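You operate a simulated robot arm through the tools that you are given. There is no shell and no other tool.

You run a simulated robot arm. Do the job below in one go: nothing can be reset, and whatever is moved stays where it is left.

## Task
Bake the potato bake on FAN at 160 C till it is golden.
Fine: mode dial to FAN first; never hotter; watch through the shut door; heat off once golden, before it darkens; mode back to BAKE.
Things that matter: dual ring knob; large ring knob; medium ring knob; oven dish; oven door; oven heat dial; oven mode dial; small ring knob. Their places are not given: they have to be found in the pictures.

Only the result counts: the job must be done as asked and must still hold three seconds after the hand-in. Knocking over, shifting, dropping, spilling or breaking anything else fails it.

## Robot
A 7-joint arm with a four-finger gripper, fixed in place. Base frame: the origin is on the floor under the middle of its stand, x ahead of it, y to its left, z up. Lengths are in m, angles in rad, forces in N, time in s.
It reaches about 1.223 m from its shoulder. Its first joint turns from -1.204 to 3.002 rad. Payload 3.67 kg.
The tool frame sits at the grasp point between the pads (the TCP): z along the fingers, y along the line on which they close. The tips reach 0.028 m beyond it. The gripper opens to 0.112 m; its body begins 0.073 m behind the TCP.
Orientation is that of the tool frame in the base frame, as a unit quaternion [x, y, z, w]. With the fingers straight down and closing along the base's y, the tool's x points along the base's -x, its y along +y and its z along -z.

## Interface
- The arm moves only by the tool nudge_tool. Its argument "steps" is a list of rows, each an object (a shift or turn left out is 0, a gripper value left out holds the last) with "linear": the shift along the tool's x, y, z in m, a list of three; "angular": the turn, a rotation vector about the tool's x, y, z in rad, a list of three; "hand": the gripper command, from -1 (shut) to 1 (fully open), values between in proportion. In form: [{"linear": [tx, ty, tz], "angular": [ax, ay, az], "hand": hand}, ...]. A call has 1 to 20 rows; each row shifts and turns the commanded pose from where the row before left it, along the tool's axes as they then stand. Each row takes 0.2 s and may step no farther than 0.05 m and 0.15 rad from the row before; otherwise, or with a gripper value out of range, the whole call is refused. A pose out of reach is approached as far as the arm can. The call stops where the force on the tool passes 40 N (or 10 N more than at its start, if that is more) or the arm is blocked; 0.2 s more then pass. Each finger travels about 0.1025 m/s and halts on what it meets, pressing with about 41 N; the grip force reading is that of the motor and also rises with nothing between the fingers. The clock runs only during rows and for 0.2 s after the last one: add rows that do not move to give the fingers time. It gives the time, the measured TCP pose, the force on the tool (base axes), the opening and the grip force at its end, in the units of the frame above (readings bear some noise), with the torque about the TCP (base axes, N m) and any sound that the robot's microphone picked up, and new pictures: "pictures" is both (left out), scene, wrist or none.
- Cameras (640 x 400 px; columns grow to the right, rows downward): "scene" is fixed at [0.2161, 0.4973, 1.401]; the picture's right is [-0.74, -0.68, 0.00], its down [-0.41, 0.44, -0.80] and it looks along [0.54, -0.59, -0.60] (base axes); focal length 361 px, centre (320, 200). "wrist" rides on the gripper at [0.06, -0.018, -0.104] in the tool frame; the picture's right is [0.29, 0.96, 0.00], its down [-0.80, 0.24, -0.55] and it looks along [-0.53, 0.16, 0.83] (tool axes); focal length 234 px, centre (320, 200).
- move_column(by): slides the trunk up (or, below 0, down) by that many m; the arm rides with it, the base frame stays. It gives what a move gives, with no picture.
- measure_at(camera, pixels): for up to 12 pixels [column, row] of the newest picture of that camera ("zoom" is the newest enlarged one), the place [x, y, z] in the base frame of the surface seen there, good to about 0.002 m, but the place of the scene camera against the robot may be out by one fixed shift of up to 0.018 m in any direction. No time passes.
- enlarge(camera, box): a new picture of the part [left, top, right, bottom] of that camera's present view, enlarged. No time passes.
- finish_job(): hands the job in; it is judged then, once.

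Unless the task says otherwise, let go and move clear before handing in.

The tools are called after "Emit:" as name(argument=value, ...) on one line, values as JSON. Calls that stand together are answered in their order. nudge_tool: Moves the arm, as the interface text tells. Its arguments: {"type":"object","properties":{"steps":{"type":"array","items":{"type":"object","properties":{"linear":{"type":"array","items":{"type":"number"}},"angular":{"type":"array","items":{"type":"number"}},"hand":{"type":"number"}}}},"pictures":{"type":"string","enum":["both","scene","wrist","none"]}},"required":["steps"]} The other tools are called the same way: move_column (by) moves the trunk up or down; measure_at (camera, pixels) gives the place of the surface under pixels of a picture; enlarge (camera, box) takes an enlarged picture of a part of a camera's view; finish_job () hands the job in.

At the start:

```text
time: 0.0
eef_pos: [0.6938, -0.5425, 0.9869]
orientation: [0.0, 1.0, 0.0, 0.001]
contact_force: [0.1, 0.1, 0.1]
moment: [-0.05, 0.0, 0.0]
width: 0.1122
finger_force: 0.1
trunk travel left (down, up): [-0.4, 0.44]
```

scene: 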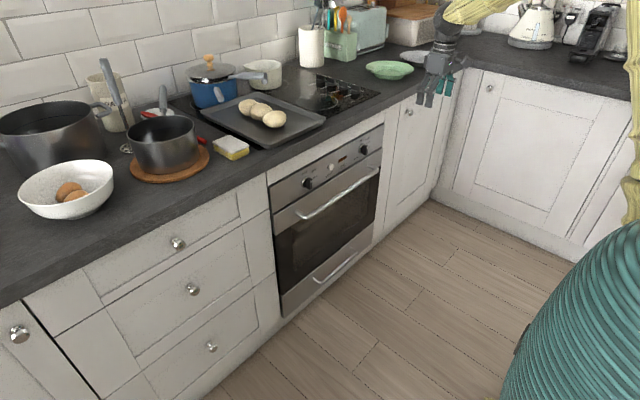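
wrist: 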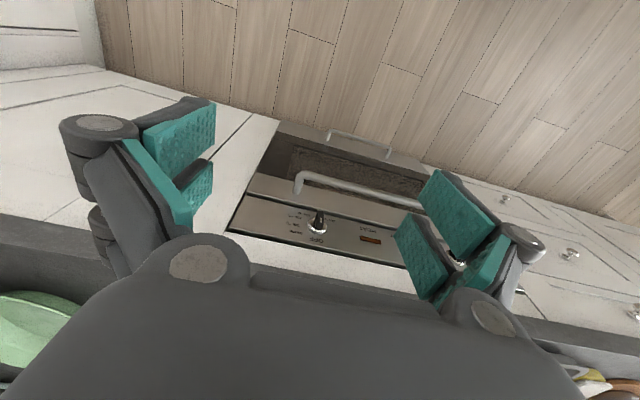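

The scene picture shows the oven front with two knobs near (307,183) and (363,150) and the window below; I'll enlarge the panel and the hob to identify the dials.

Emit:
enlarge(camera="scene", box=[260, 120, 400, 210])

Emit:
enlarge(camera="wrist", box=[220, 120, 480, 290])

Emit:
measure_at(camera="scene", pixels=[[307, 183], [363, 150], [335, 170], [300, 215], [378, 170], [340, 195], [325, 230], [270, 185], [383, 125]])

```text
4.44 times, centred on (330, 165) of scene
```

zoom: 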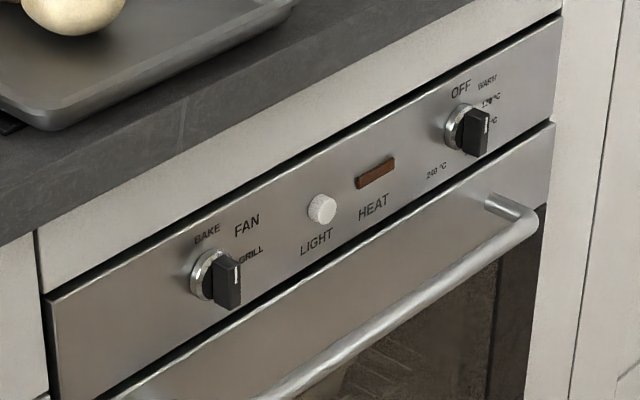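

```text
2.35 times, centred on (350, 205) of wrist
```

zoom: 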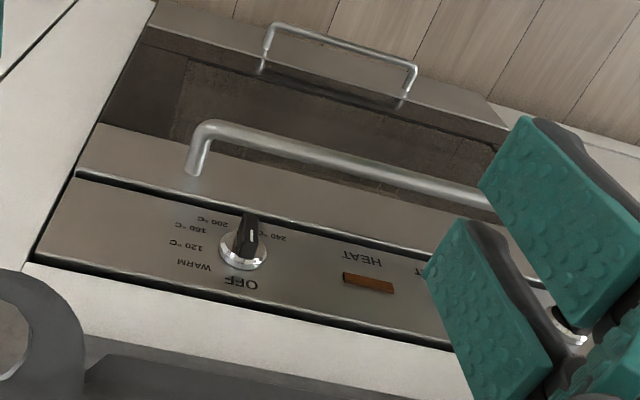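

```text
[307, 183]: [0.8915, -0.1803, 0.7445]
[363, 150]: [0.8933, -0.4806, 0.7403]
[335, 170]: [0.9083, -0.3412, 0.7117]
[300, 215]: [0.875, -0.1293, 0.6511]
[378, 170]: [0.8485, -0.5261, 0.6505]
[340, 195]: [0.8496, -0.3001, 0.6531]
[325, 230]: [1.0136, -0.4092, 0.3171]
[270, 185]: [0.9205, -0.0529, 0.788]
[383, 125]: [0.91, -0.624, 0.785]
```

The zoom shows the mode dial (left: BAKE/FAN/GRILL) and heat dial (right: OFF, WARM, 120, 160, 200, 240), plus a LIGHT button and HEAT lamp. I'll look closer at each dial and the window.

Emit:
enlarge(camera="scene", box=[345, 130, 385, 155])

Emit:
enlarge(camera="scene", box=[290, 165, 330, 190])

Emit:
enlarge(camera="scene", box=[265, 165, 393, 325])

Emit:
enlarge(camera="wrist", box=[270, 190, 350, 250])

Emit:
enlarge(camera="scene", box=[180, 40, 400, 160])

```text
16.00 times, centred on (365, 142) of scene
```

zoom: 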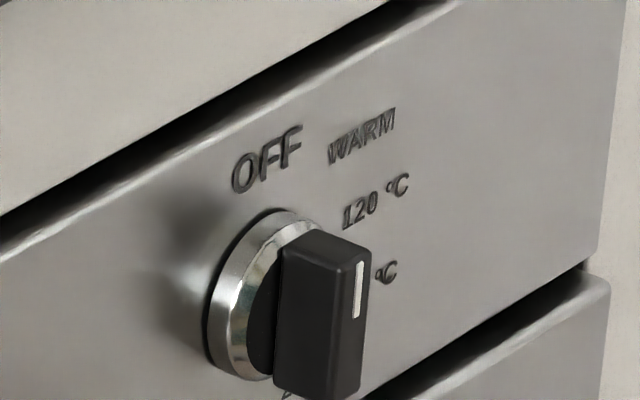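

```text
16.00 times, centred on (310, 178) of scene
```

zoom: 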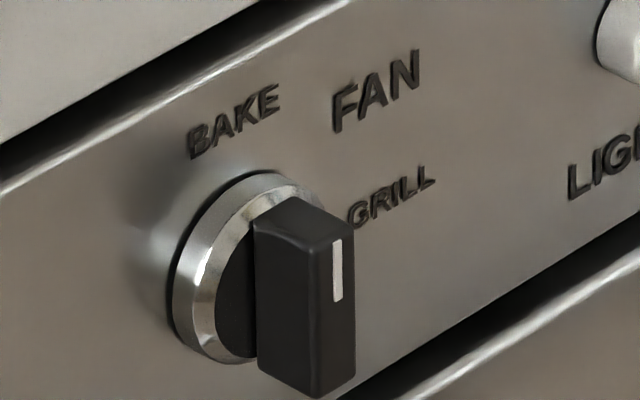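

```text
2.50 times, centred on (329, 245) of scene
```

zoom: 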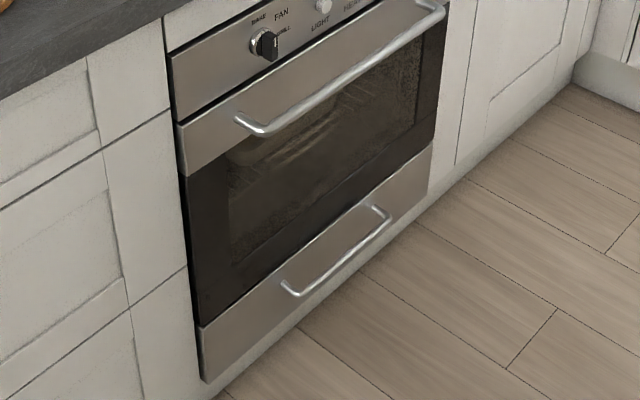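

```text
6.67 times, centred on (310, 220) of wrist
```

zoom: 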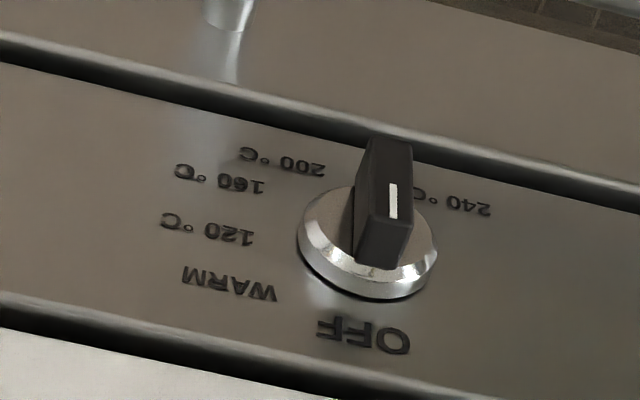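

```text
2.91 times, centred on (290, 100) of scene
```

zoom: 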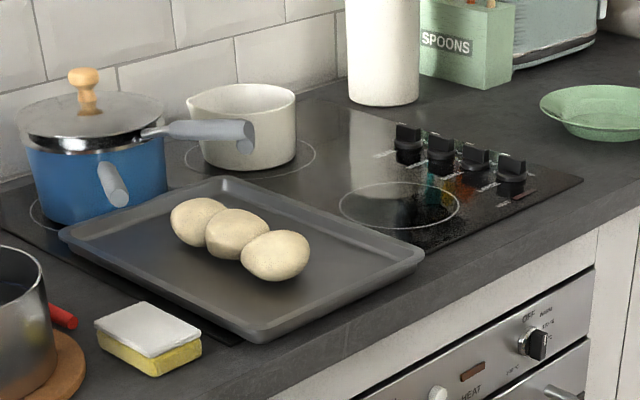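

The heat dial's labels are readable from the wrist camera at (270–350,190–250); I'll measure the label positions and the knob in 3D.

Emit:
enlarge(camera="wrist", box=[270, 190, 350, 240])

```text
8.00 times, centred on (310, 215) of wrist
```

zoom: 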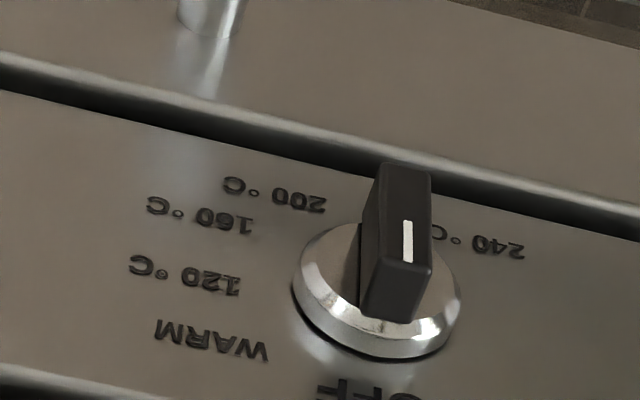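

Emit:
measure_at(camera="zoom", pixels=[[365, 385], [210, 342], [184, 276], [199, 214], [275, 195], [485, 243], [375, 315], [405, 215], [406, 255], [405, 175], [425, 350], [300, 290]])

Emit:
measure_at(camera="wrist", pixels=[[318, 240], [250, 215], [400, 260], [300, 185], [340, 185], [300, 170], [420, 205], [350, 150], [330, 135]])

```text
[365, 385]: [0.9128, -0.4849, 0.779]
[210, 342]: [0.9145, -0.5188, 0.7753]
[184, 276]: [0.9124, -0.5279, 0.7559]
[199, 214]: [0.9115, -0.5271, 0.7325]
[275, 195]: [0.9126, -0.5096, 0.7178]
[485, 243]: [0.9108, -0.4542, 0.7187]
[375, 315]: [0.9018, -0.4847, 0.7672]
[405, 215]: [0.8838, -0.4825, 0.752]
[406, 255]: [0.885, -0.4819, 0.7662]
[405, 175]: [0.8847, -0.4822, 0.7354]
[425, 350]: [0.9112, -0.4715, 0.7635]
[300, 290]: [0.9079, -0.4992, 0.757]
```

```text
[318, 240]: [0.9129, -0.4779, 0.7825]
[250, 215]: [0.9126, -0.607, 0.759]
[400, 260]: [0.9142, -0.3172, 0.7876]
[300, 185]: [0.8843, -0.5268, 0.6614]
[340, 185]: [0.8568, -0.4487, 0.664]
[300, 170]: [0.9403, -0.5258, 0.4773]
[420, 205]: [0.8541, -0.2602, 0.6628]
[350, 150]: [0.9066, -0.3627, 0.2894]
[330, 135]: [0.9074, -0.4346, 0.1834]
```

Panel plane is x≈0.9125; heat knob centre ≈(y −0.483, z 0.750) with front at x≈0.884, and 160 °C label at ≈110° clockwise from OFF. I'll check the dish through the window and the finger shape.

Emit:
enlarge(camera="scene", box=[275, 175, 385, 285])

Emit:
enlarge(camera="scene", box=[400, 30, 490, 120])

Emit:
measure_at(camera="scene", pixels=[[425, 92], [446, 82], [420, 98], [458, 78], [300, 150], [330, 133], [390, 110], [307, 222], [300, 228], [320, 215]])

```text
3.64 times, centred on (330, 230) of scene
```

zoom: 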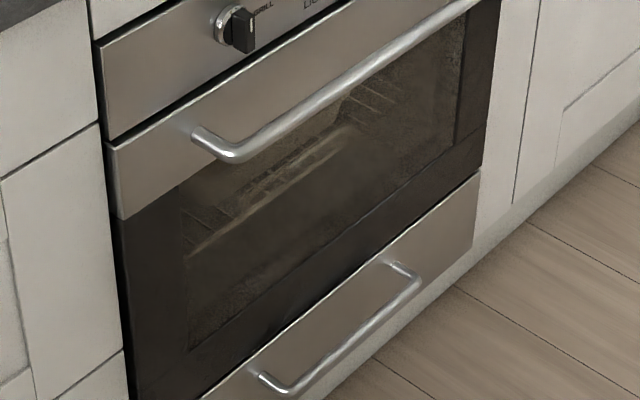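

```text
4.44 times, centred on (445, 75) of scene
```

zoom: 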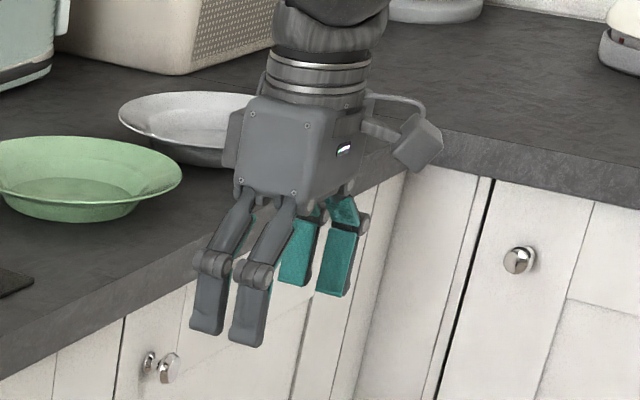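

```text
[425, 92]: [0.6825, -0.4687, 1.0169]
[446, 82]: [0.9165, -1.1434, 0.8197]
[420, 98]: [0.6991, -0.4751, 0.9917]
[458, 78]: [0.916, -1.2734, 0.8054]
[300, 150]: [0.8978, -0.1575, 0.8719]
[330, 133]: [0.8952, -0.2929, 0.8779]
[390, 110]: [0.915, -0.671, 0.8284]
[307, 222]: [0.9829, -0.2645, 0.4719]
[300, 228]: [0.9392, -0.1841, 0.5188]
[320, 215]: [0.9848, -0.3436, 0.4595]
```

Two fingers per side with a small gap; I'll measure their spacing to see whether the 0.033 m bar spans both.

Emit:
measure_at(camera="zoom", pixels=[[194, 315], [220, 320], [234, 325], [262, 330], [280, 270], [302, 270], [320, 280], [350, 280], [206, 330], [247, 343], [415, 160], [438, 160]])

Emit:
measure_at(camera="wrist", pixels=[[177, 145], [198, 185], [460, 215], [425, 255], [215, 110], [470, 300]])

```text
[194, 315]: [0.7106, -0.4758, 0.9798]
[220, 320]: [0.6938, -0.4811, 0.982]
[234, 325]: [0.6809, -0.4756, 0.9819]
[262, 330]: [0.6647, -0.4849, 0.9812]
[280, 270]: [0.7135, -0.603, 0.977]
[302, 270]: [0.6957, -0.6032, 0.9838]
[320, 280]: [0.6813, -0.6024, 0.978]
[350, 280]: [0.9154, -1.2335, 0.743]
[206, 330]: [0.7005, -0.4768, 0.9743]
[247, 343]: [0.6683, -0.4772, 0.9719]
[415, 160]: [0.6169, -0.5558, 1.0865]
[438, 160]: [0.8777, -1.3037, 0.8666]
```

```text
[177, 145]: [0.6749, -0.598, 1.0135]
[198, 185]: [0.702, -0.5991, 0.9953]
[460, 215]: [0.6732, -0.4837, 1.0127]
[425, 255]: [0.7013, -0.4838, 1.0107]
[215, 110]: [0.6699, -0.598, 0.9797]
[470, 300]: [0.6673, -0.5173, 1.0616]
```

Pads are ~0.018 wide with a 0.013 gap, so the bar will be held by both pairs. I'll rotate the tool to point horizontally along +x (−π/2 about tool y), in free space.

Emit:
nudge_tool(steps=[{"angular": [0, -0.15, 0]}, {"angular": [0, -0.15, 0]}, {"angular": [0, -0.15, 0]}, {"angular": [0, -0.15, 0]}, {"angular": [0, -0.15, 0]}, {"angular": [0, -0.15, 0]}, {"angular": [0, -0.15, 0]}, {"angular": [0, -0.15, 0]}, {"angular": [0, -0.15, 0]}, {"angular": [0, -0.15, 0]}, {"angular": [0, -0.0708, 0]}, {}])

```text
time: 2.6
eef_pos: [0.6938, -0.543, 0.9875]
orientation: [0.0, 0.707, 0.0, 0.707]
contact_force: [-0.4, 0.6, -0.4]
moment: [0.01, -0.01, -0.04]
width: 0.1119
finger_force: 0.0
trunk travel left (down, up): [-0.4, 0.44]
```

scene: 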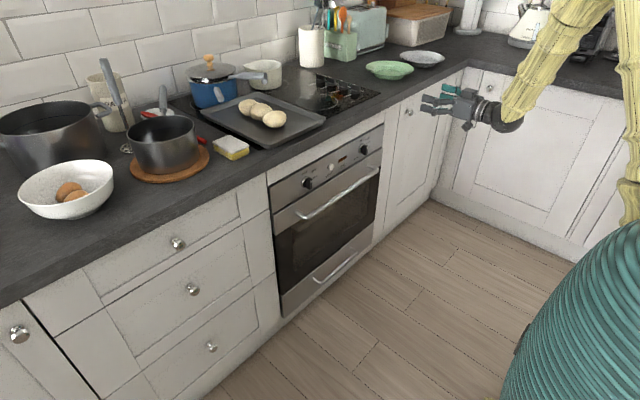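
wrist: 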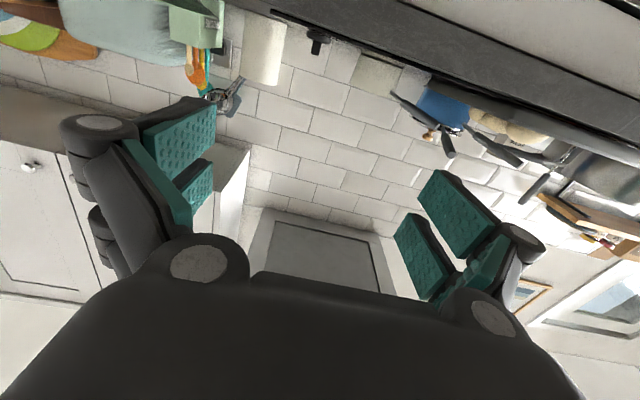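

The tool is horizontal at z=0.987 and clear. I'll lower the trunk by 0.24 m to bring it to dial height.

Emit:
move_column(by=-0.235)

Emit:
nudge_tool(steps=[{"linear": [0, 0.03, 0]}, {"linear": [0, 0.03, 0]}, {}])

```text
time: 5.1
eef_pos: [0.6934, -0.543, 0.7517]
orientation: [0.0, 0.707, 0.0, 0.707]
contact_force: [-0.4, 0.1, -0.1]
moment: [0.01, 0.03, -0.01]
width: 0.1122
finger_force: 0.0
trunk travel left (down, up): [-0.165, 0.675]
```

```text
time: 5.9
eef_pos: [0.6939, -0.4814, 0.7536]
orientation: [0.0, 0.708, 0.0, 0.707]
contact_force: [0.5, -0.2, 1.3]
moment: [0.01, 0.01, 0.01]
width: 0.1121
finger_force: 0.2
trunk travel left (down, up): [-0.165, 0.675]
```

scene: 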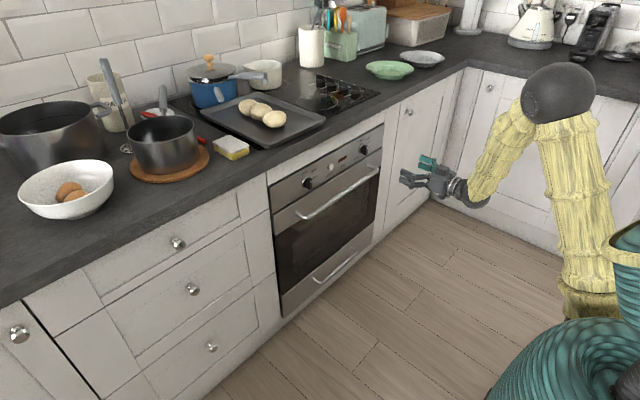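
wrist: 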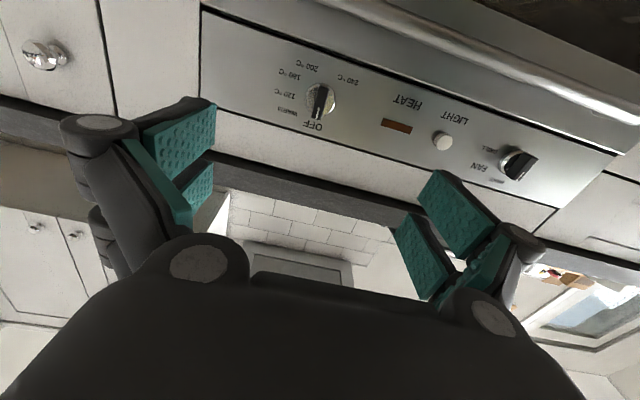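

Both dials are visible face-on-ish: heat at (320,100), mode at (517,162). I'll enlarge both for label angles.

Emit:
enlarge(camera="wrist", box=[270, 55, 366, 135])

Emit:
measure_at(camera="wrist", pixels=[[312, 125], [287, 112], [292, 94], [290, 75], [306, 64], [348, 79], [320, 85], [322, 110], [310, 100], [337, 100]])

Emit:
enlarge(camera="wrist", box=[460, 130, 556, 190])

```text
5.00 times, centred on (318, 95) of wrist
```

zoom: 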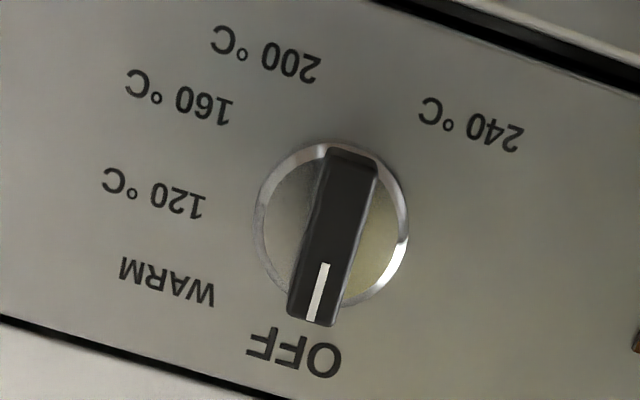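

```text
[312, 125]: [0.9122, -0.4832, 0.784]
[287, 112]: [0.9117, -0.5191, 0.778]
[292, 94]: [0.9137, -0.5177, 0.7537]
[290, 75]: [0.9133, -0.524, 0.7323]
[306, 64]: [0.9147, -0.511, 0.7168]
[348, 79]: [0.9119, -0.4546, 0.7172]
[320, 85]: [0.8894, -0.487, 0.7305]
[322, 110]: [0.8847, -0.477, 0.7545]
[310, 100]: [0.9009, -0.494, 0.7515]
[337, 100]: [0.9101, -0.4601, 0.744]
```

```text
6.67 times, centred on (508, 160) of wrist
```

zoom: 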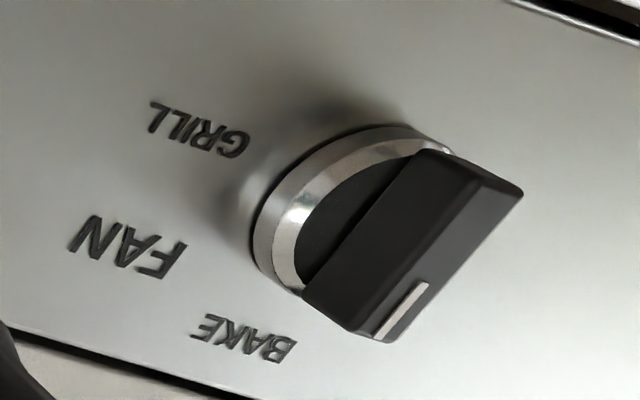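

Now I'll measure the mode dial labels in this zoom (BAKE ~(243,338), FAN ~(128,247), GRILL ~(200,130)).

Emit:
measure_at(camera="zoom", pixels=[[243, 338], [128, 247], [200, 130], [180, 262], [75, 235], [355, 335], [420, 285], [515, 195], [440, 240], [260, 230], [390, 130], [300, 270]])

Emit:
enlarge(camera="wrist", box=[270, 55, 366, 135])

Emit:
measure_at(camera="zoom", pixels=[[295, 355], [167, 282], [155, 195], [178, 98], [266, 55], [470, 125], [315, 320], [325, 268], [352, 158], [256, 235], [406, 230], [330, 142]])

```text
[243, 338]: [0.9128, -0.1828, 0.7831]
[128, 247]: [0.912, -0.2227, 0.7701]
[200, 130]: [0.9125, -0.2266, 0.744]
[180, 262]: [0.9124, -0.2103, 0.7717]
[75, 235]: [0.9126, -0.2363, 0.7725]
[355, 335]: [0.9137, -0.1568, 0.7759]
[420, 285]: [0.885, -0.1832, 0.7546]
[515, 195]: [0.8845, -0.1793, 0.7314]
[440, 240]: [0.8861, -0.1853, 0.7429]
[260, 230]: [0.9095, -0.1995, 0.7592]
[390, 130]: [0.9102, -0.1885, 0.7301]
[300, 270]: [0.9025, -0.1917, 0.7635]
```

```text
5.00 times, centred on (318, 95) of wrist
```

zoom: 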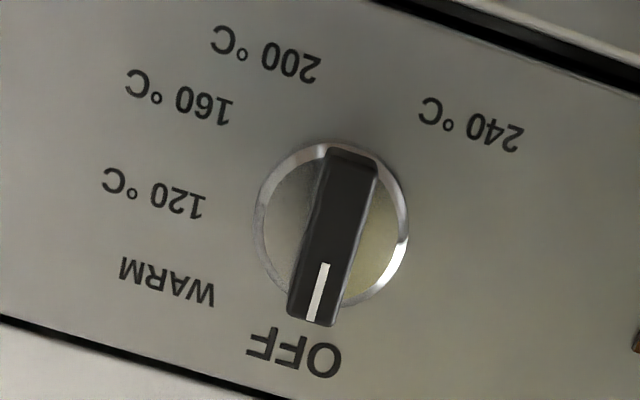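

```text
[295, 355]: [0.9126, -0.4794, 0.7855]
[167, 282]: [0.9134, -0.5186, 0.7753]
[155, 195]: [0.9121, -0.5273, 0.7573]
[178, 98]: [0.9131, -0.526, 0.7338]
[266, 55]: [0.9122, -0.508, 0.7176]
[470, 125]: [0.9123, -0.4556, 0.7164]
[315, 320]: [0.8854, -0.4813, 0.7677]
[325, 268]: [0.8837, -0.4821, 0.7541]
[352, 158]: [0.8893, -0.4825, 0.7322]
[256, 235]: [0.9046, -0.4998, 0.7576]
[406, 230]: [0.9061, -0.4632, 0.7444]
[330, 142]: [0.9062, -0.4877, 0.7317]
```

Label geometry fits equal 40° steps (OFF 0, WARM 40, 120 °C 80, 160 °C ≈118–120) with FAN ≈52° clockwise on the mode dial. First I'll test in free space that the wrist can roll +2.05 rad from this orientation.

Emit:
nudge_tool(steps=[{"angular": [0, 0, 0.15], "hand": 0}, {"angular": [0, 0, 0.15]}, {"angular": [0, 0, 0.15]}, {"angular": [0, 0, 0.15]}, {"angular": [0, 0, 0.15]}, {"angular": [0, 0, 0.15]}, {"angular": [0, 0, 0.15]}, {"angular": [0, 0, 0.15]}, {"angular": [0, 0, 0.15]}, {"angular": [0, 0, 0.15]}, {"angular": [0, 0, 0.15]}, {"angular": [0, 0, 0.15]}, {"angular": [0, 0, 0.15]}, {"angular": [0, 0, 0.1]}, {}])

```text
time: 9.1
eef_pos: [0.6947, -0.4824, 0.7521]
orientation: [0.605, 0.367, 0.604, 0.367]
contact_force: [0.4, 0.6, 0.3]
moment: [-0.01, -0.02, -0.02]
width: 0.056
finger_force: 0.0
trunk travel left (down, up): [-0.165, 0.675]
```

scene: 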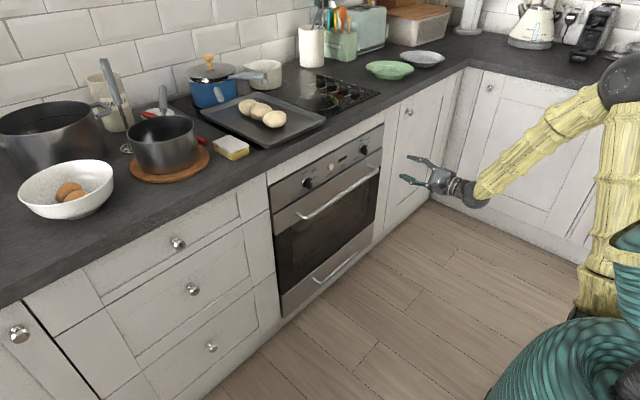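
wrist: 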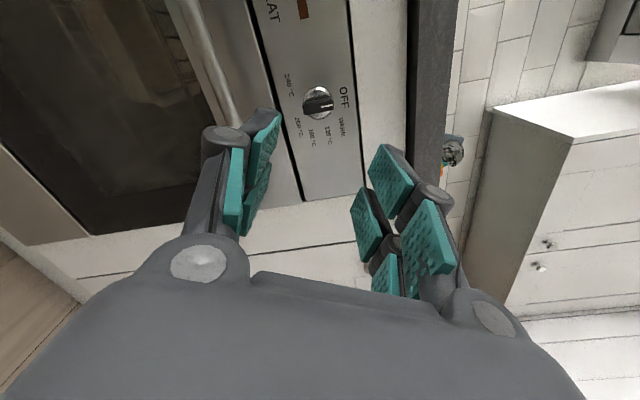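

The roll works (orientation followed). In this pose the wrist camera sees the oven window at upper left (130,100); I'll enlarge it for a baseline of the dish and check scene too.

Emit:
enlarge(camera="wrist", box=[0, 0, 280, 240])

Emit:
enlarge(camera="scene", box=[285, 195, 345, 245])

```text
1.67 times, centred on (140, 120) of wrist
```

zoom: 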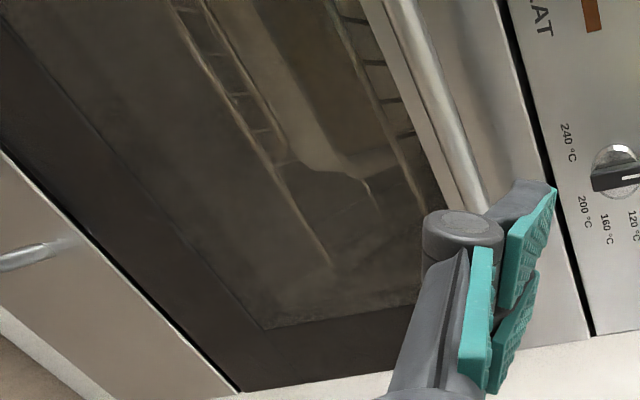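

```text
8.00 times, centred on (315, 220) of scene
```

zoom: 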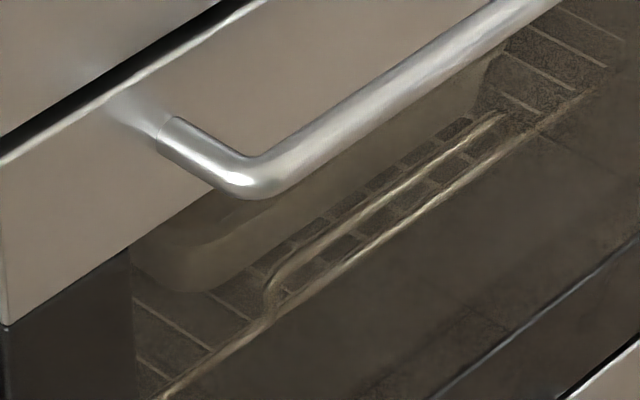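

The dish sits on the wire rack, with only its side visible from these angles. I'll roll on to +π (camera above the gripper) to test reach and find a pose that sees the dish top through the window.

Emit:
nudge_tool(steps=[{"angular": [0, 0, 0.15]}, {"angular": [0, 0, 0.15]}, {"angular": [0, 0, 0.15]}, {"angular": [0, 0, 0.15]}, {"angular": [0, 0, 0.15]}, {"angular": [0, 0, 0.15]}, {"angular": [0, 0, 0.15]}, {"angular": [0, 0, 0.0416]}, {}])

```text
time: 11.1
eef_pos: [0.6935, -0.4832, 0.7518]
orientation: [0.707, -0.001, 0.707, 0.001]
contact_force: [-0.3, -0.3, -0.4]
moment: [0.02, -0.02, 0.0]
width: 0.0557
finger_force: 0.1
trunk travel left (down, up): [-0.165, 0.675]
```

scene: 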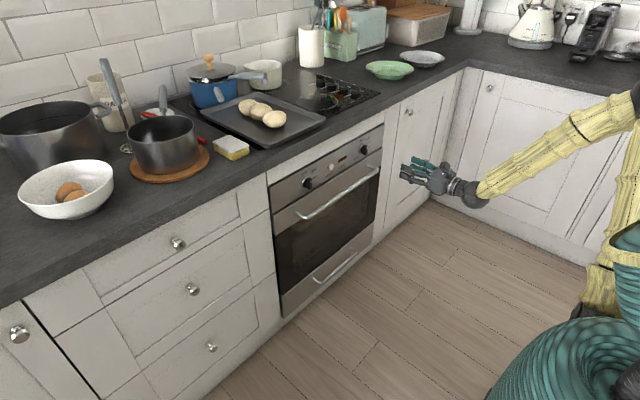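
wrist: 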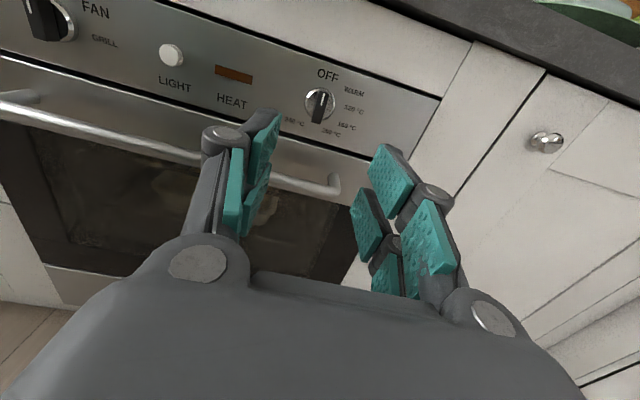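

The roll to +π works, and the dish can just be seen at (165,195) through the glass. I'll back off and lower to look straight in at the dish top, fingers closed out of the way.

Emit:
nudge_tool(steps=[{"linear": [-0.022, -0.036, -0.022], "hand": -1}, {"linear": [-0.022, -0.036, -0.022]}, {"linear": [-0.022, -0.036, -0.022]}, {"linear": [-0.022, -0.036, -0.022]}, {"linear": [-0.022, -0.036, -0.022]}, {}, {}])

```text
time: 12.7
eef_pos: [0.6478, -0.3252, 0.6284]
orientation: [0.707, 0.001, 0.707, 0.001]
contact_force: [0.4, 0.6, -0.4]
moment: [0.01, 0.0, 0.0]
width: 0.0
finger_force: 35.9
out of reach, approached as far as the arm can: row 3, 4, 5
trunk travel left (down, up): [-0.165, 0.675]
```

scene: 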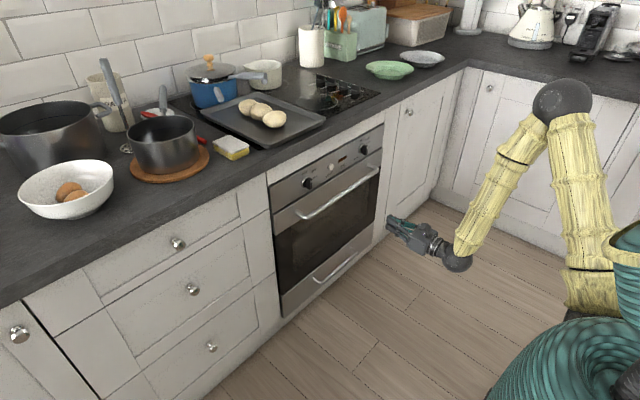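
wrist: 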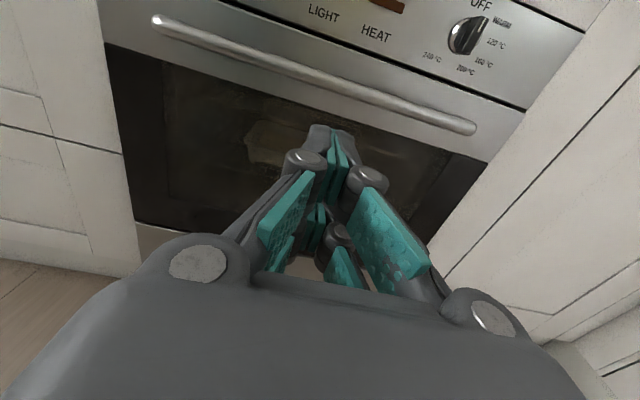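

The dish shows through the glass at about (275,140) now; enlarging it for a baseline look.

Emit:
enlarge(camera="wrist", box=[150, 60, 450, 230])

Emit:
measure_at(camera="wrist", pixels=[[275, 130], [270, 150], [260, 140], [300, 140], [400, 150], [200, 120], [110, 45], [440, 200], [160, 65]])

```text
2.13 times, centred on (300, 145) of wrist
```

zoom: 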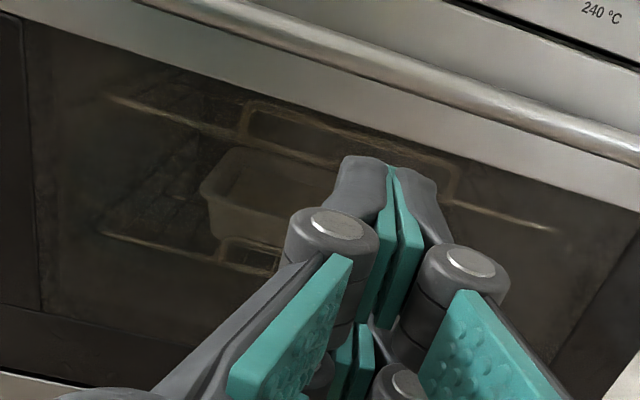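

```text
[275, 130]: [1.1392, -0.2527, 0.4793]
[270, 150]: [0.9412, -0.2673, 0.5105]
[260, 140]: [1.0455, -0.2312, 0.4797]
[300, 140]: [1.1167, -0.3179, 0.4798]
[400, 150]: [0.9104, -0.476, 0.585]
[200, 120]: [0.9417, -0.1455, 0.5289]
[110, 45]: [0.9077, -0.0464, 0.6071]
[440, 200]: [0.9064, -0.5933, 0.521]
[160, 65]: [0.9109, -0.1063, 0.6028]
```

Dish interior (pale) is visible at z≈0.48 on the lower rack. I'll check how much of its top the fixed scene camera sees, since that would let me stay near the dial.

Emit:
enlarge(camera="scene", box=[295, 208, 327, 234])

Emit:
nudge_tool(steps=[{"linear": [0, 0.04, 0]}, {"linear": [0, 0.04, 0]}, {"linear": [0, 0.04, 0]}, {}])

```text
15.38 times, centred on (311, 221) of scene
```

zoom: 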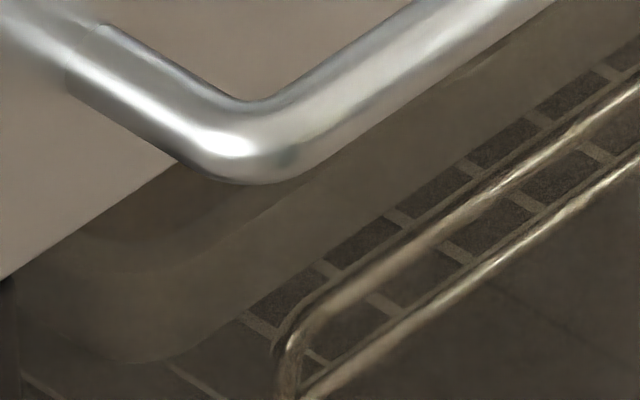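

```text
time: 13.7
eef_pos: [0.6492, -0.4453, 0.63]
orientation: [0.707, 0.0, 0.707, 0.0]
contact_force: [0.6, -1.2, 0.3]
moment: [0.0, 0.03, -0.04]
width: 0.0
finger_force: 36.4
trunk travel left (down, up): [-0.165, 0.675]
```

scene: 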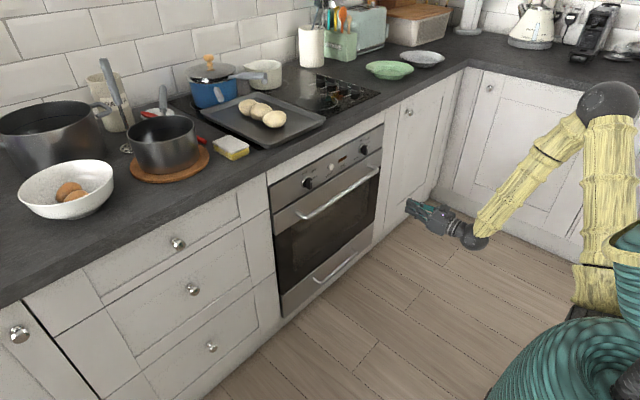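
wrist: 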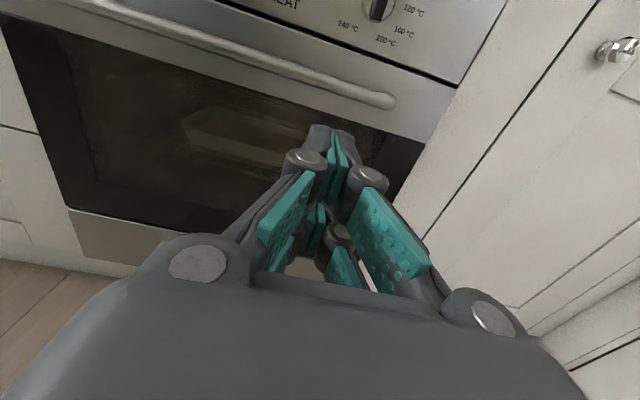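

In this pose the dish top is clearly framed at (230,135), left of the fingers. Enlarging for the baseline colour.

Emit:
enlarge(camera="wrist", box=[150, 80, 310, 180])

Emit:
measure_at(camera="wrist", pixels=[[210, 125], [240, 130], [270, 140], [230, 145], [190, 150], [250, 120]])

```text
4.00 times, centred on (230, 130) of wrist
```

zoom: 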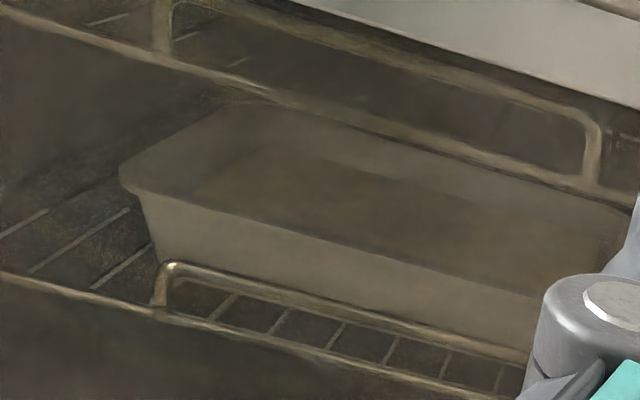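

```text
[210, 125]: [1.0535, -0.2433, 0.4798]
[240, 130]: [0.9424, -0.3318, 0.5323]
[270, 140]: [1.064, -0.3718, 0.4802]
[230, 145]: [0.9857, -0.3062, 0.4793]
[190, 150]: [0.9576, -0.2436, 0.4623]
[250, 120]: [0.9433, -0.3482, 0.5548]
```

Excellent baseline: raw bake surface (z≈0.48) looks dull grey-brown through the tinted glass. Now I'll move up and left in front of the mode dial.

Emit:
nudge_tool(steps=[{"linear": [0.0172, -0.0376, 0.0129], "hand": -0.1}, {"linear": [0.0172, -0.0376, 0.0129]}, {"linear": [0.0172, -0.0376, 0.0129]}, {"linear": [0.0172, -0.0376, 0.0129]}, {"linear": [0.0172, -0.0376, 0.0129]}, {"linear": [0.0172, -0.0376, 0.0129]}, {"linear": [0.0172, -0.0376, 0.0129]}, {}])

Emit:
nudge_tool(steps=[{"angular": [0, 0, -0.15]}, {"angular": [0, 0, -0.15]}, {"angular": [0, 0, -0.15]}, {"angular": [0, 0, -0.15]}, {"angular": [0, 0, -0.15]}, {"angular": [0, 0, -0.15]}, {"angular": [0, 0, -0.15]}, {"angular": [0, 0, -0.15]}, {"angular": [0, 0, -0.15]}, {"angular": [0, 0, -0.15]}, {"angular": [0, 0, -0.15]}, {"angular": [0, 0, -0.15]}, {"angular": [0, 0, -0.15]}, {"angular": [0, 0, -0.15]}, {"angular": [0, 0, -0.15]}, {"angular": [0, 0, -0.15]}, {"angular": [0, 0, -0.15]}, {"angular": [0, 0, -0.15]}, {"angular": [0, 0, -0.15]}, {"angular": [0, 0, -0.15]}])

```text
time: 15.5
eef_pos: [0.6872, -0.333, 0.6811]
orientation: [0.707, 0.0, 0.707, 0.0]
contact_force: [-0.5, -0.1, -0.3]
moment: [-0.01, 0.0, 0.01]
width: 0.0503
finger_force: 0.0
out of reach, approached as far as the arm can: row 4, 5, 6, 7
trunk travel left (down, up): [-0.165, 0.675]
```

scene: 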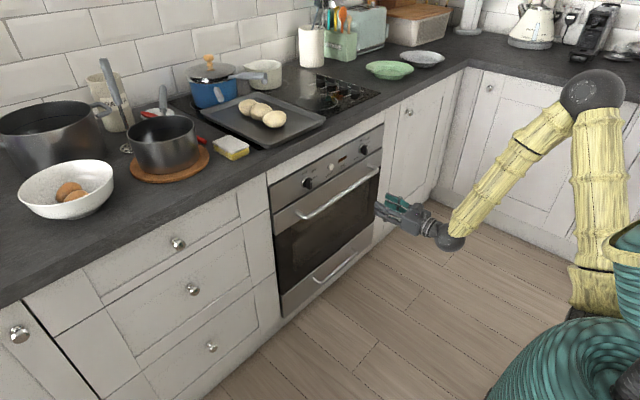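
wrist: 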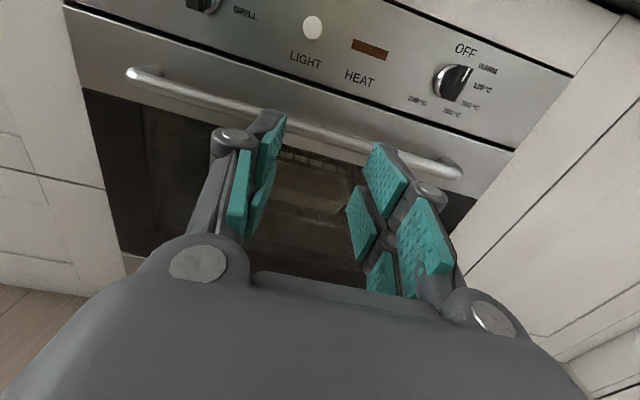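

```text
time: 19.7
eef_pos: [0.6859, -0.3341, 0.6796]
orientation: [0.05, 0.706, 0.05, 0.705]
contact_force: [-0.7, 0.5, 0.1]
moment: [0.02, -0.02, 0.02]
width: 0.0505
finger_force: 0.0
trunk travel left (down, up): [-0.165, 0.675]
```

scene: 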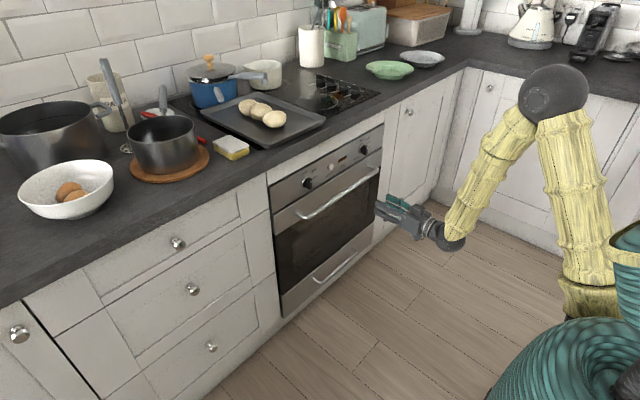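
wrist: 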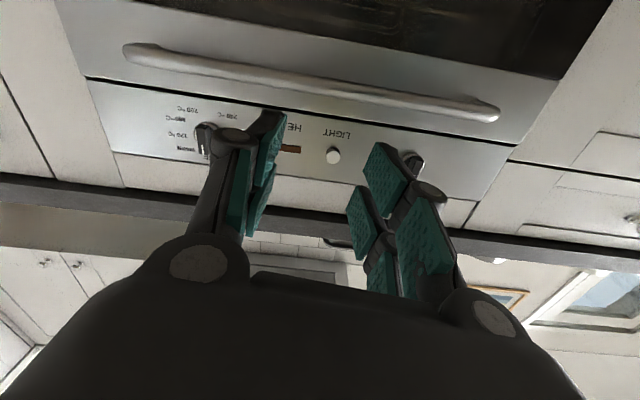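

Close-in poses hit the arm's folding limit, so I'll finish the roll, then go up and forward before shifting left toward the mode dial.

Emit:
nudge_tool(steps=[{"angular": [0, 0, -0.1416]}, {"linear": [-0.035, 0, 0.035]}, {"linear": [-0.035, 0, 0.035]}, {"linear": [0, 0.02, 0.03]}, {"linear": [0, 0.045, 0]}, {"linear": [0, 0.045, 0]}, {"linear": [0, 0.042, 0]}, {}])

```text
time: 21.5
eef_pos: [0.7628, -0.313, 0.7637]
orientation: [-0.016, 0.71, 0.014, 0.704]
contact_force: [-0.6, 0.8, 0.4]
moment: [0.01, 0.0, 0.02]
width: 0.0504
finger_force: 0.0
out of reach, approached as far as the arm can: row 3, 4, 5, 6, 7
trunk travel left (down, up): [-0.165, 0.675]
```

scene: 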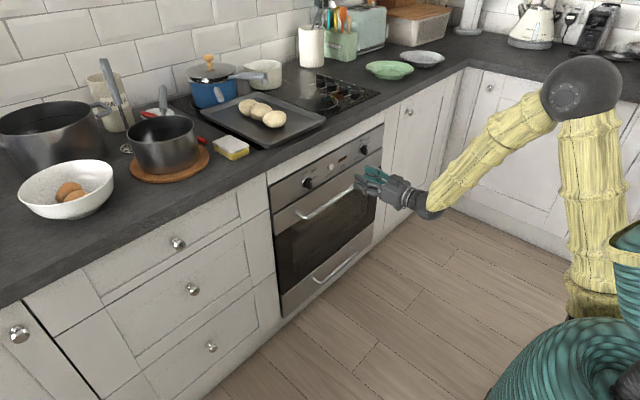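
wrist: 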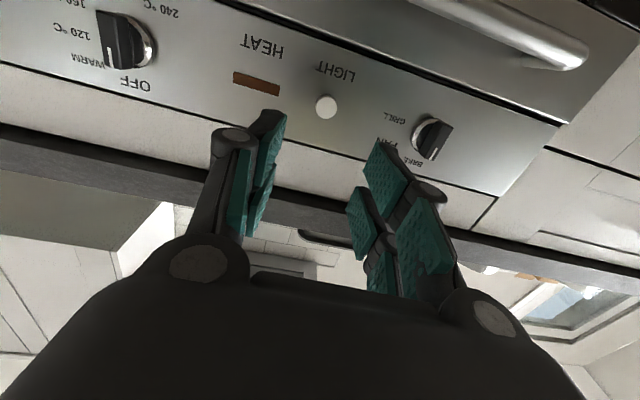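

The arm again stops near y=−0.31; I'll measure where elbow, forearm and wrist are to understand the limit.

Emit:
measure_at(camera="scene", pixels=[[575, 90], [555, 85], [490, 145], [445, 185], [428, 205], [405, 195], [590, 180], [580, 280], [600, 240], [600, 330], [620, 250], [550, 370]])

```text
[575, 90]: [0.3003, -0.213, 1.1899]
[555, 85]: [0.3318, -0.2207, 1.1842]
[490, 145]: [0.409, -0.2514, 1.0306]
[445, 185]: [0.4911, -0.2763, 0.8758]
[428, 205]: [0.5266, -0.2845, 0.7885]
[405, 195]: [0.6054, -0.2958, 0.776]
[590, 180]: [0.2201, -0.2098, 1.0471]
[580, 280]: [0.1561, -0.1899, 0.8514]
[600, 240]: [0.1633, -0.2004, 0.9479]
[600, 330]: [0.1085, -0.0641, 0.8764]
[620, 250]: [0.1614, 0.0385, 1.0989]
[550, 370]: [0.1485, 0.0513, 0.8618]
```

The limit is elbow folding (shoulder ≈(0.13,−0.2,0.83), wrist only ~0.38 m away). Raising the trunk gives the arm more room, so I'll raise it 0.22 m and then bring the tool back down.

Emit:
move_column(by=0.22)

Emit:
nudge_tool(steps=[{"linear": [0.045, 0, 0]}, {"linear": [0.045, 0, 0]}, {"linear": [0.045, 0, 0]}, {"linear": [0.045, 0, 0]}, {"linear": [0.03, 0, 0]}, {}])

```text
time: 23.8
eef_pos: [0.7634, -0.3118, 0.9841]
orientation: [-0.016, 0.709, 0.015, 0.705]
contact_force: [-0.6, 0.0, 0.2]
moment: [-0.02, -0.02, 0.0]
width: 0.0505
finger_force: 0.1
trunk travel left (down, up): [-0.385, 0.455]
```

```text
time: 25.2
eef_pos: [0.7576, -0.3386, 0.779]
orientation: [-0.018, 0.71, 0.019, 0.704]
contact_force: [0.0, 0.7, 0.5]
moment: [0.03, 0.03, 0.0]
width: 0.0504
finger_force: 0.0
out of reach, approached as far as the arm can: row 2, 3, 4, 5
trunk travel left (down, up): [-0.385, 0.455]
```

scene: 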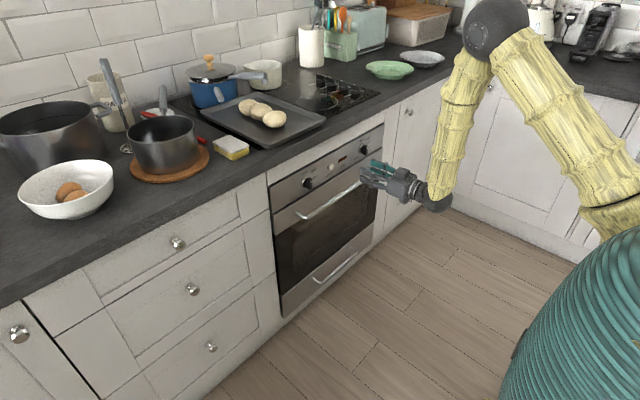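
wrist: 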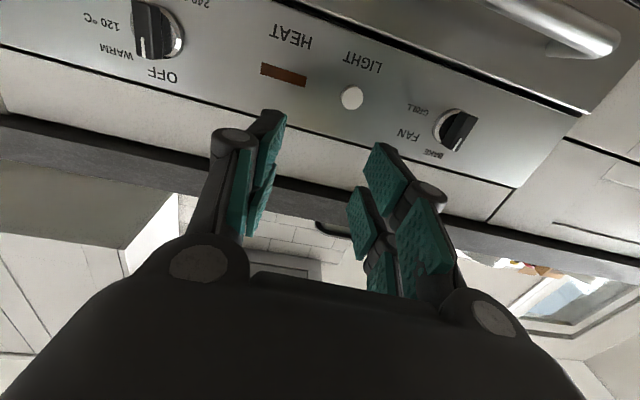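

Raising didn't help; the limit seems to be lateral (y≥−0.31) rather than folding. I'll go back right, raise the tool, and try a fully lowered trunk with more forward reach.

Emit:
nudge_tool(steps=[{"linear": [0, -0.04, 0], "angular": [0.052, -0.008, 0]}, {"linear": [0, -0.04, 0]}, {"linear": [-0.045, -0.02, 0]}, {"linear": [-0.05, 0, 0]}, {"linear": [-0.05, 0, 0]}, {"linear": [-0.05, 0, 0]}, {"linear": [-0.04, 0, 0]}, {}], pictures="none")

Emit:
move_column(by=-0.3)

Emit:
nudge_tool(steps=[{"linear": [0, 0, 0.02]}, {"linear": [0, 0, 0.02]}, {}])

```text
time: 27.0
eef_pos: [0.7593, -0.4371, 1.0143]
orientation: [0.002, 0.706, -0.004, 0.708]
contact_force: [-0.3, -0.3, -0.6]
moment: [-0.01, 0.01, 0.0]
width: 0.0503
finger_force: 0.1
trunk travel left (down, up): [-0.385, 0.455]
```

```text
time: 30.0
eef_pos: [0.7594, -0.4361, 0.7142]
orientation: [0.002, 0.706, -0.004, 0.708]
contact_force: [0.3, 0.5, 0.3]
moment: [-0.01, 0.02, 0.02]
width: 0.0505
finger_force: 0.1
trunk travel left (down, up): [-0.085, 0.755]
```

```text
time: 30.8
eef_pos: [0.801, -0.4366, 0.7144]
orientation: [0.003, 0.707, -0.004, 0.707]
contact_force: [0.2, 0.6, 1.1]
moment: [-0.04, -0.01, 0.01]
width: 0.0506
finger_force: 0.1
trunk travel left (down, up): [-0.085, 0.755]
```

scene: 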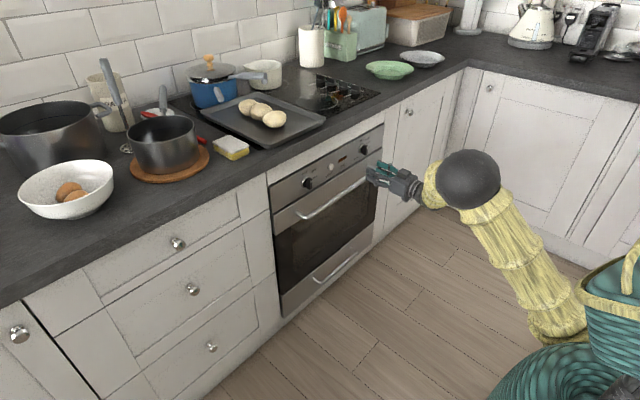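
wrist: 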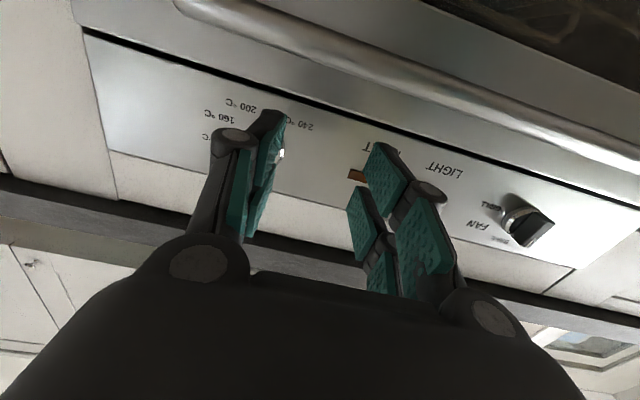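

Now with the trunk low I'll raise to dial height, go to x≈0.82 (tips clear of knobs at 0.884), and step left.

Emit:
nudge_tool(steps=[{"linear": [-0.036, 0, 0.02]}, {"linear": [0, 0.04, 0]}, {"linear": [0, 0.04, 0]}, {"linear": [0, 0.04, 0]}, {"linear": [0, 0.04, 0]}, {"linear": [0, 0.04, 0]}, {"linear": [0, 0.04, 0]}, {}])

Emit:
measure_at(camera="scene", pixels=[[330, 167], [331, 166], [307, 183], [307, 179], [363, 150]])

```text
time: 31.9
eef_pos: [0.8183, -0.3678, 0.5961]
orientation: [0.056, 0.771, 0.001, 0.634]
contact_force: [-0.8, -0.4, 0.9]
moment: [-0.01, 0.02, 0.02]
width: 0.0505
finger_force: 0.1
out of reach, approached as far as the arm can: row 5
trunk travel left (down, up): [-0.085, 0.755]
stopped in row 5: the arm was blocked; the commanded pose is now the measured one
```

scene: 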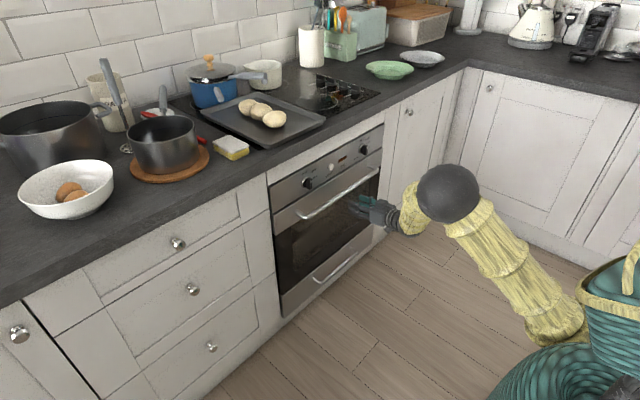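
wrist: 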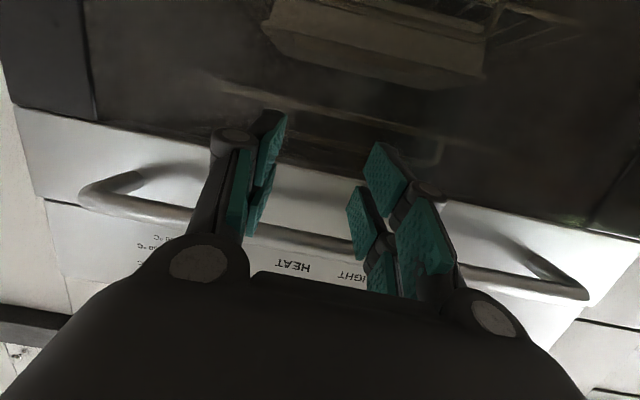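

```text
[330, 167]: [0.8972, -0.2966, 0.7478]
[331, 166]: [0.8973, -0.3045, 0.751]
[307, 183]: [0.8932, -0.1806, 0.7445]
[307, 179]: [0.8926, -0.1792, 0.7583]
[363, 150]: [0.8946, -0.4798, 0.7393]
```

The arm drifted down to z≈0.60 and was blocked (no contact force). I'll measure the arm's geometry and look at it enlarged before moving again.

Emit:
measure_at(camera="scene", pixels=[[448, 193], [425, 195], [408, 205], [385, 215], [490, 245], [550, 325], [590, 300], [630, 270], [560, 360], [620, 350]])

Emit:
enlarge(camera="scene", box=[340, 150, 640, 400])

```text
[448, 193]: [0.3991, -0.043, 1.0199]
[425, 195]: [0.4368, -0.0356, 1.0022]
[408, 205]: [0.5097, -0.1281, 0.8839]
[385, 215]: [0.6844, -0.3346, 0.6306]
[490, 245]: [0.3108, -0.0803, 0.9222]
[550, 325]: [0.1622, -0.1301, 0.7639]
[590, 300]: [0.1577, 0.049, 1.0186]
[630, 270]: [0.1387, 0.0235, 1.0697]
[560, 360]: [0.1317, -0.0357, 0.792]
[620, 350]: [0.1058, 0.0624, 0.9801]
```

```text
1.60 times, centred on (490, 275) of scene
```

zoom: 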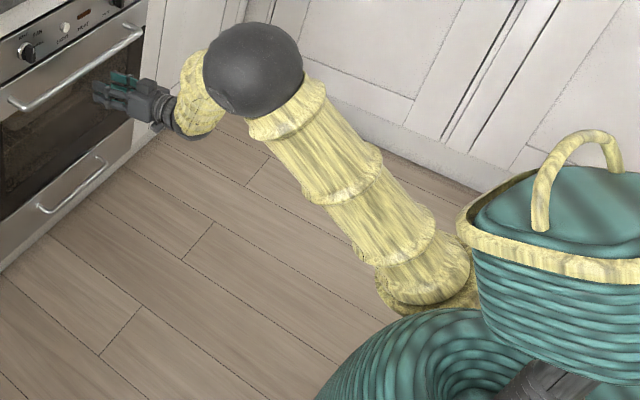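

The elbow has swung inward (≈(0.42,−0.08,0.98)) with the wrist to its right. I'll back away from the door, restore the orientation and return to the right, then see what the elbow does.

Emit:
nudge_tool(steps=[{"linear": [0, 0, -0.045]}, {"linear": [-0.02, -0.03, 0], "angular": [-0.039, -0.097, -0.04]}, {"linear": [-0.02, -0.03, 0], "angular": [-0.039, -0.097, -0.04]}, {"linear": [-0.04, -0.02, 0]}, {"linear": [-0.04, -0.02, 0]}, {}])

```text
time: 33.3
eef_pos: [0.7781, -0.4647, 0.7219]
orientation: [-0.003, 0.707, 0.0, 0.707]
contact_force: [-0.8, 0.0, -0.1]
moment: [0.01, 0.01, 0.02]
width: 0.0503
finger_force: 0.0
trunk travel left (down, up): [-0.085, 0.755]
```

scene: 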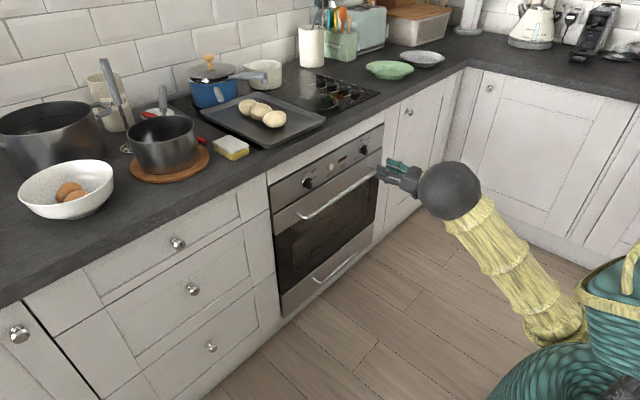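
wrist: 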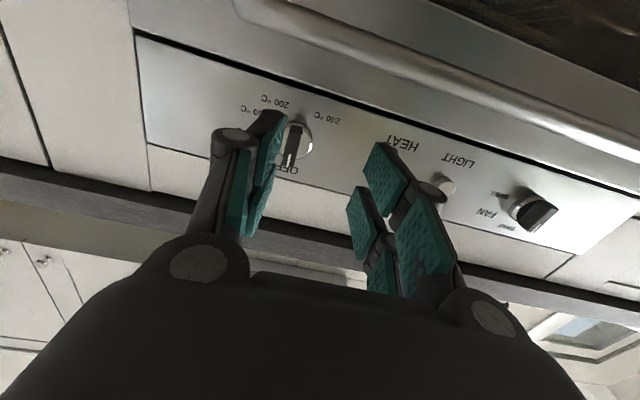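

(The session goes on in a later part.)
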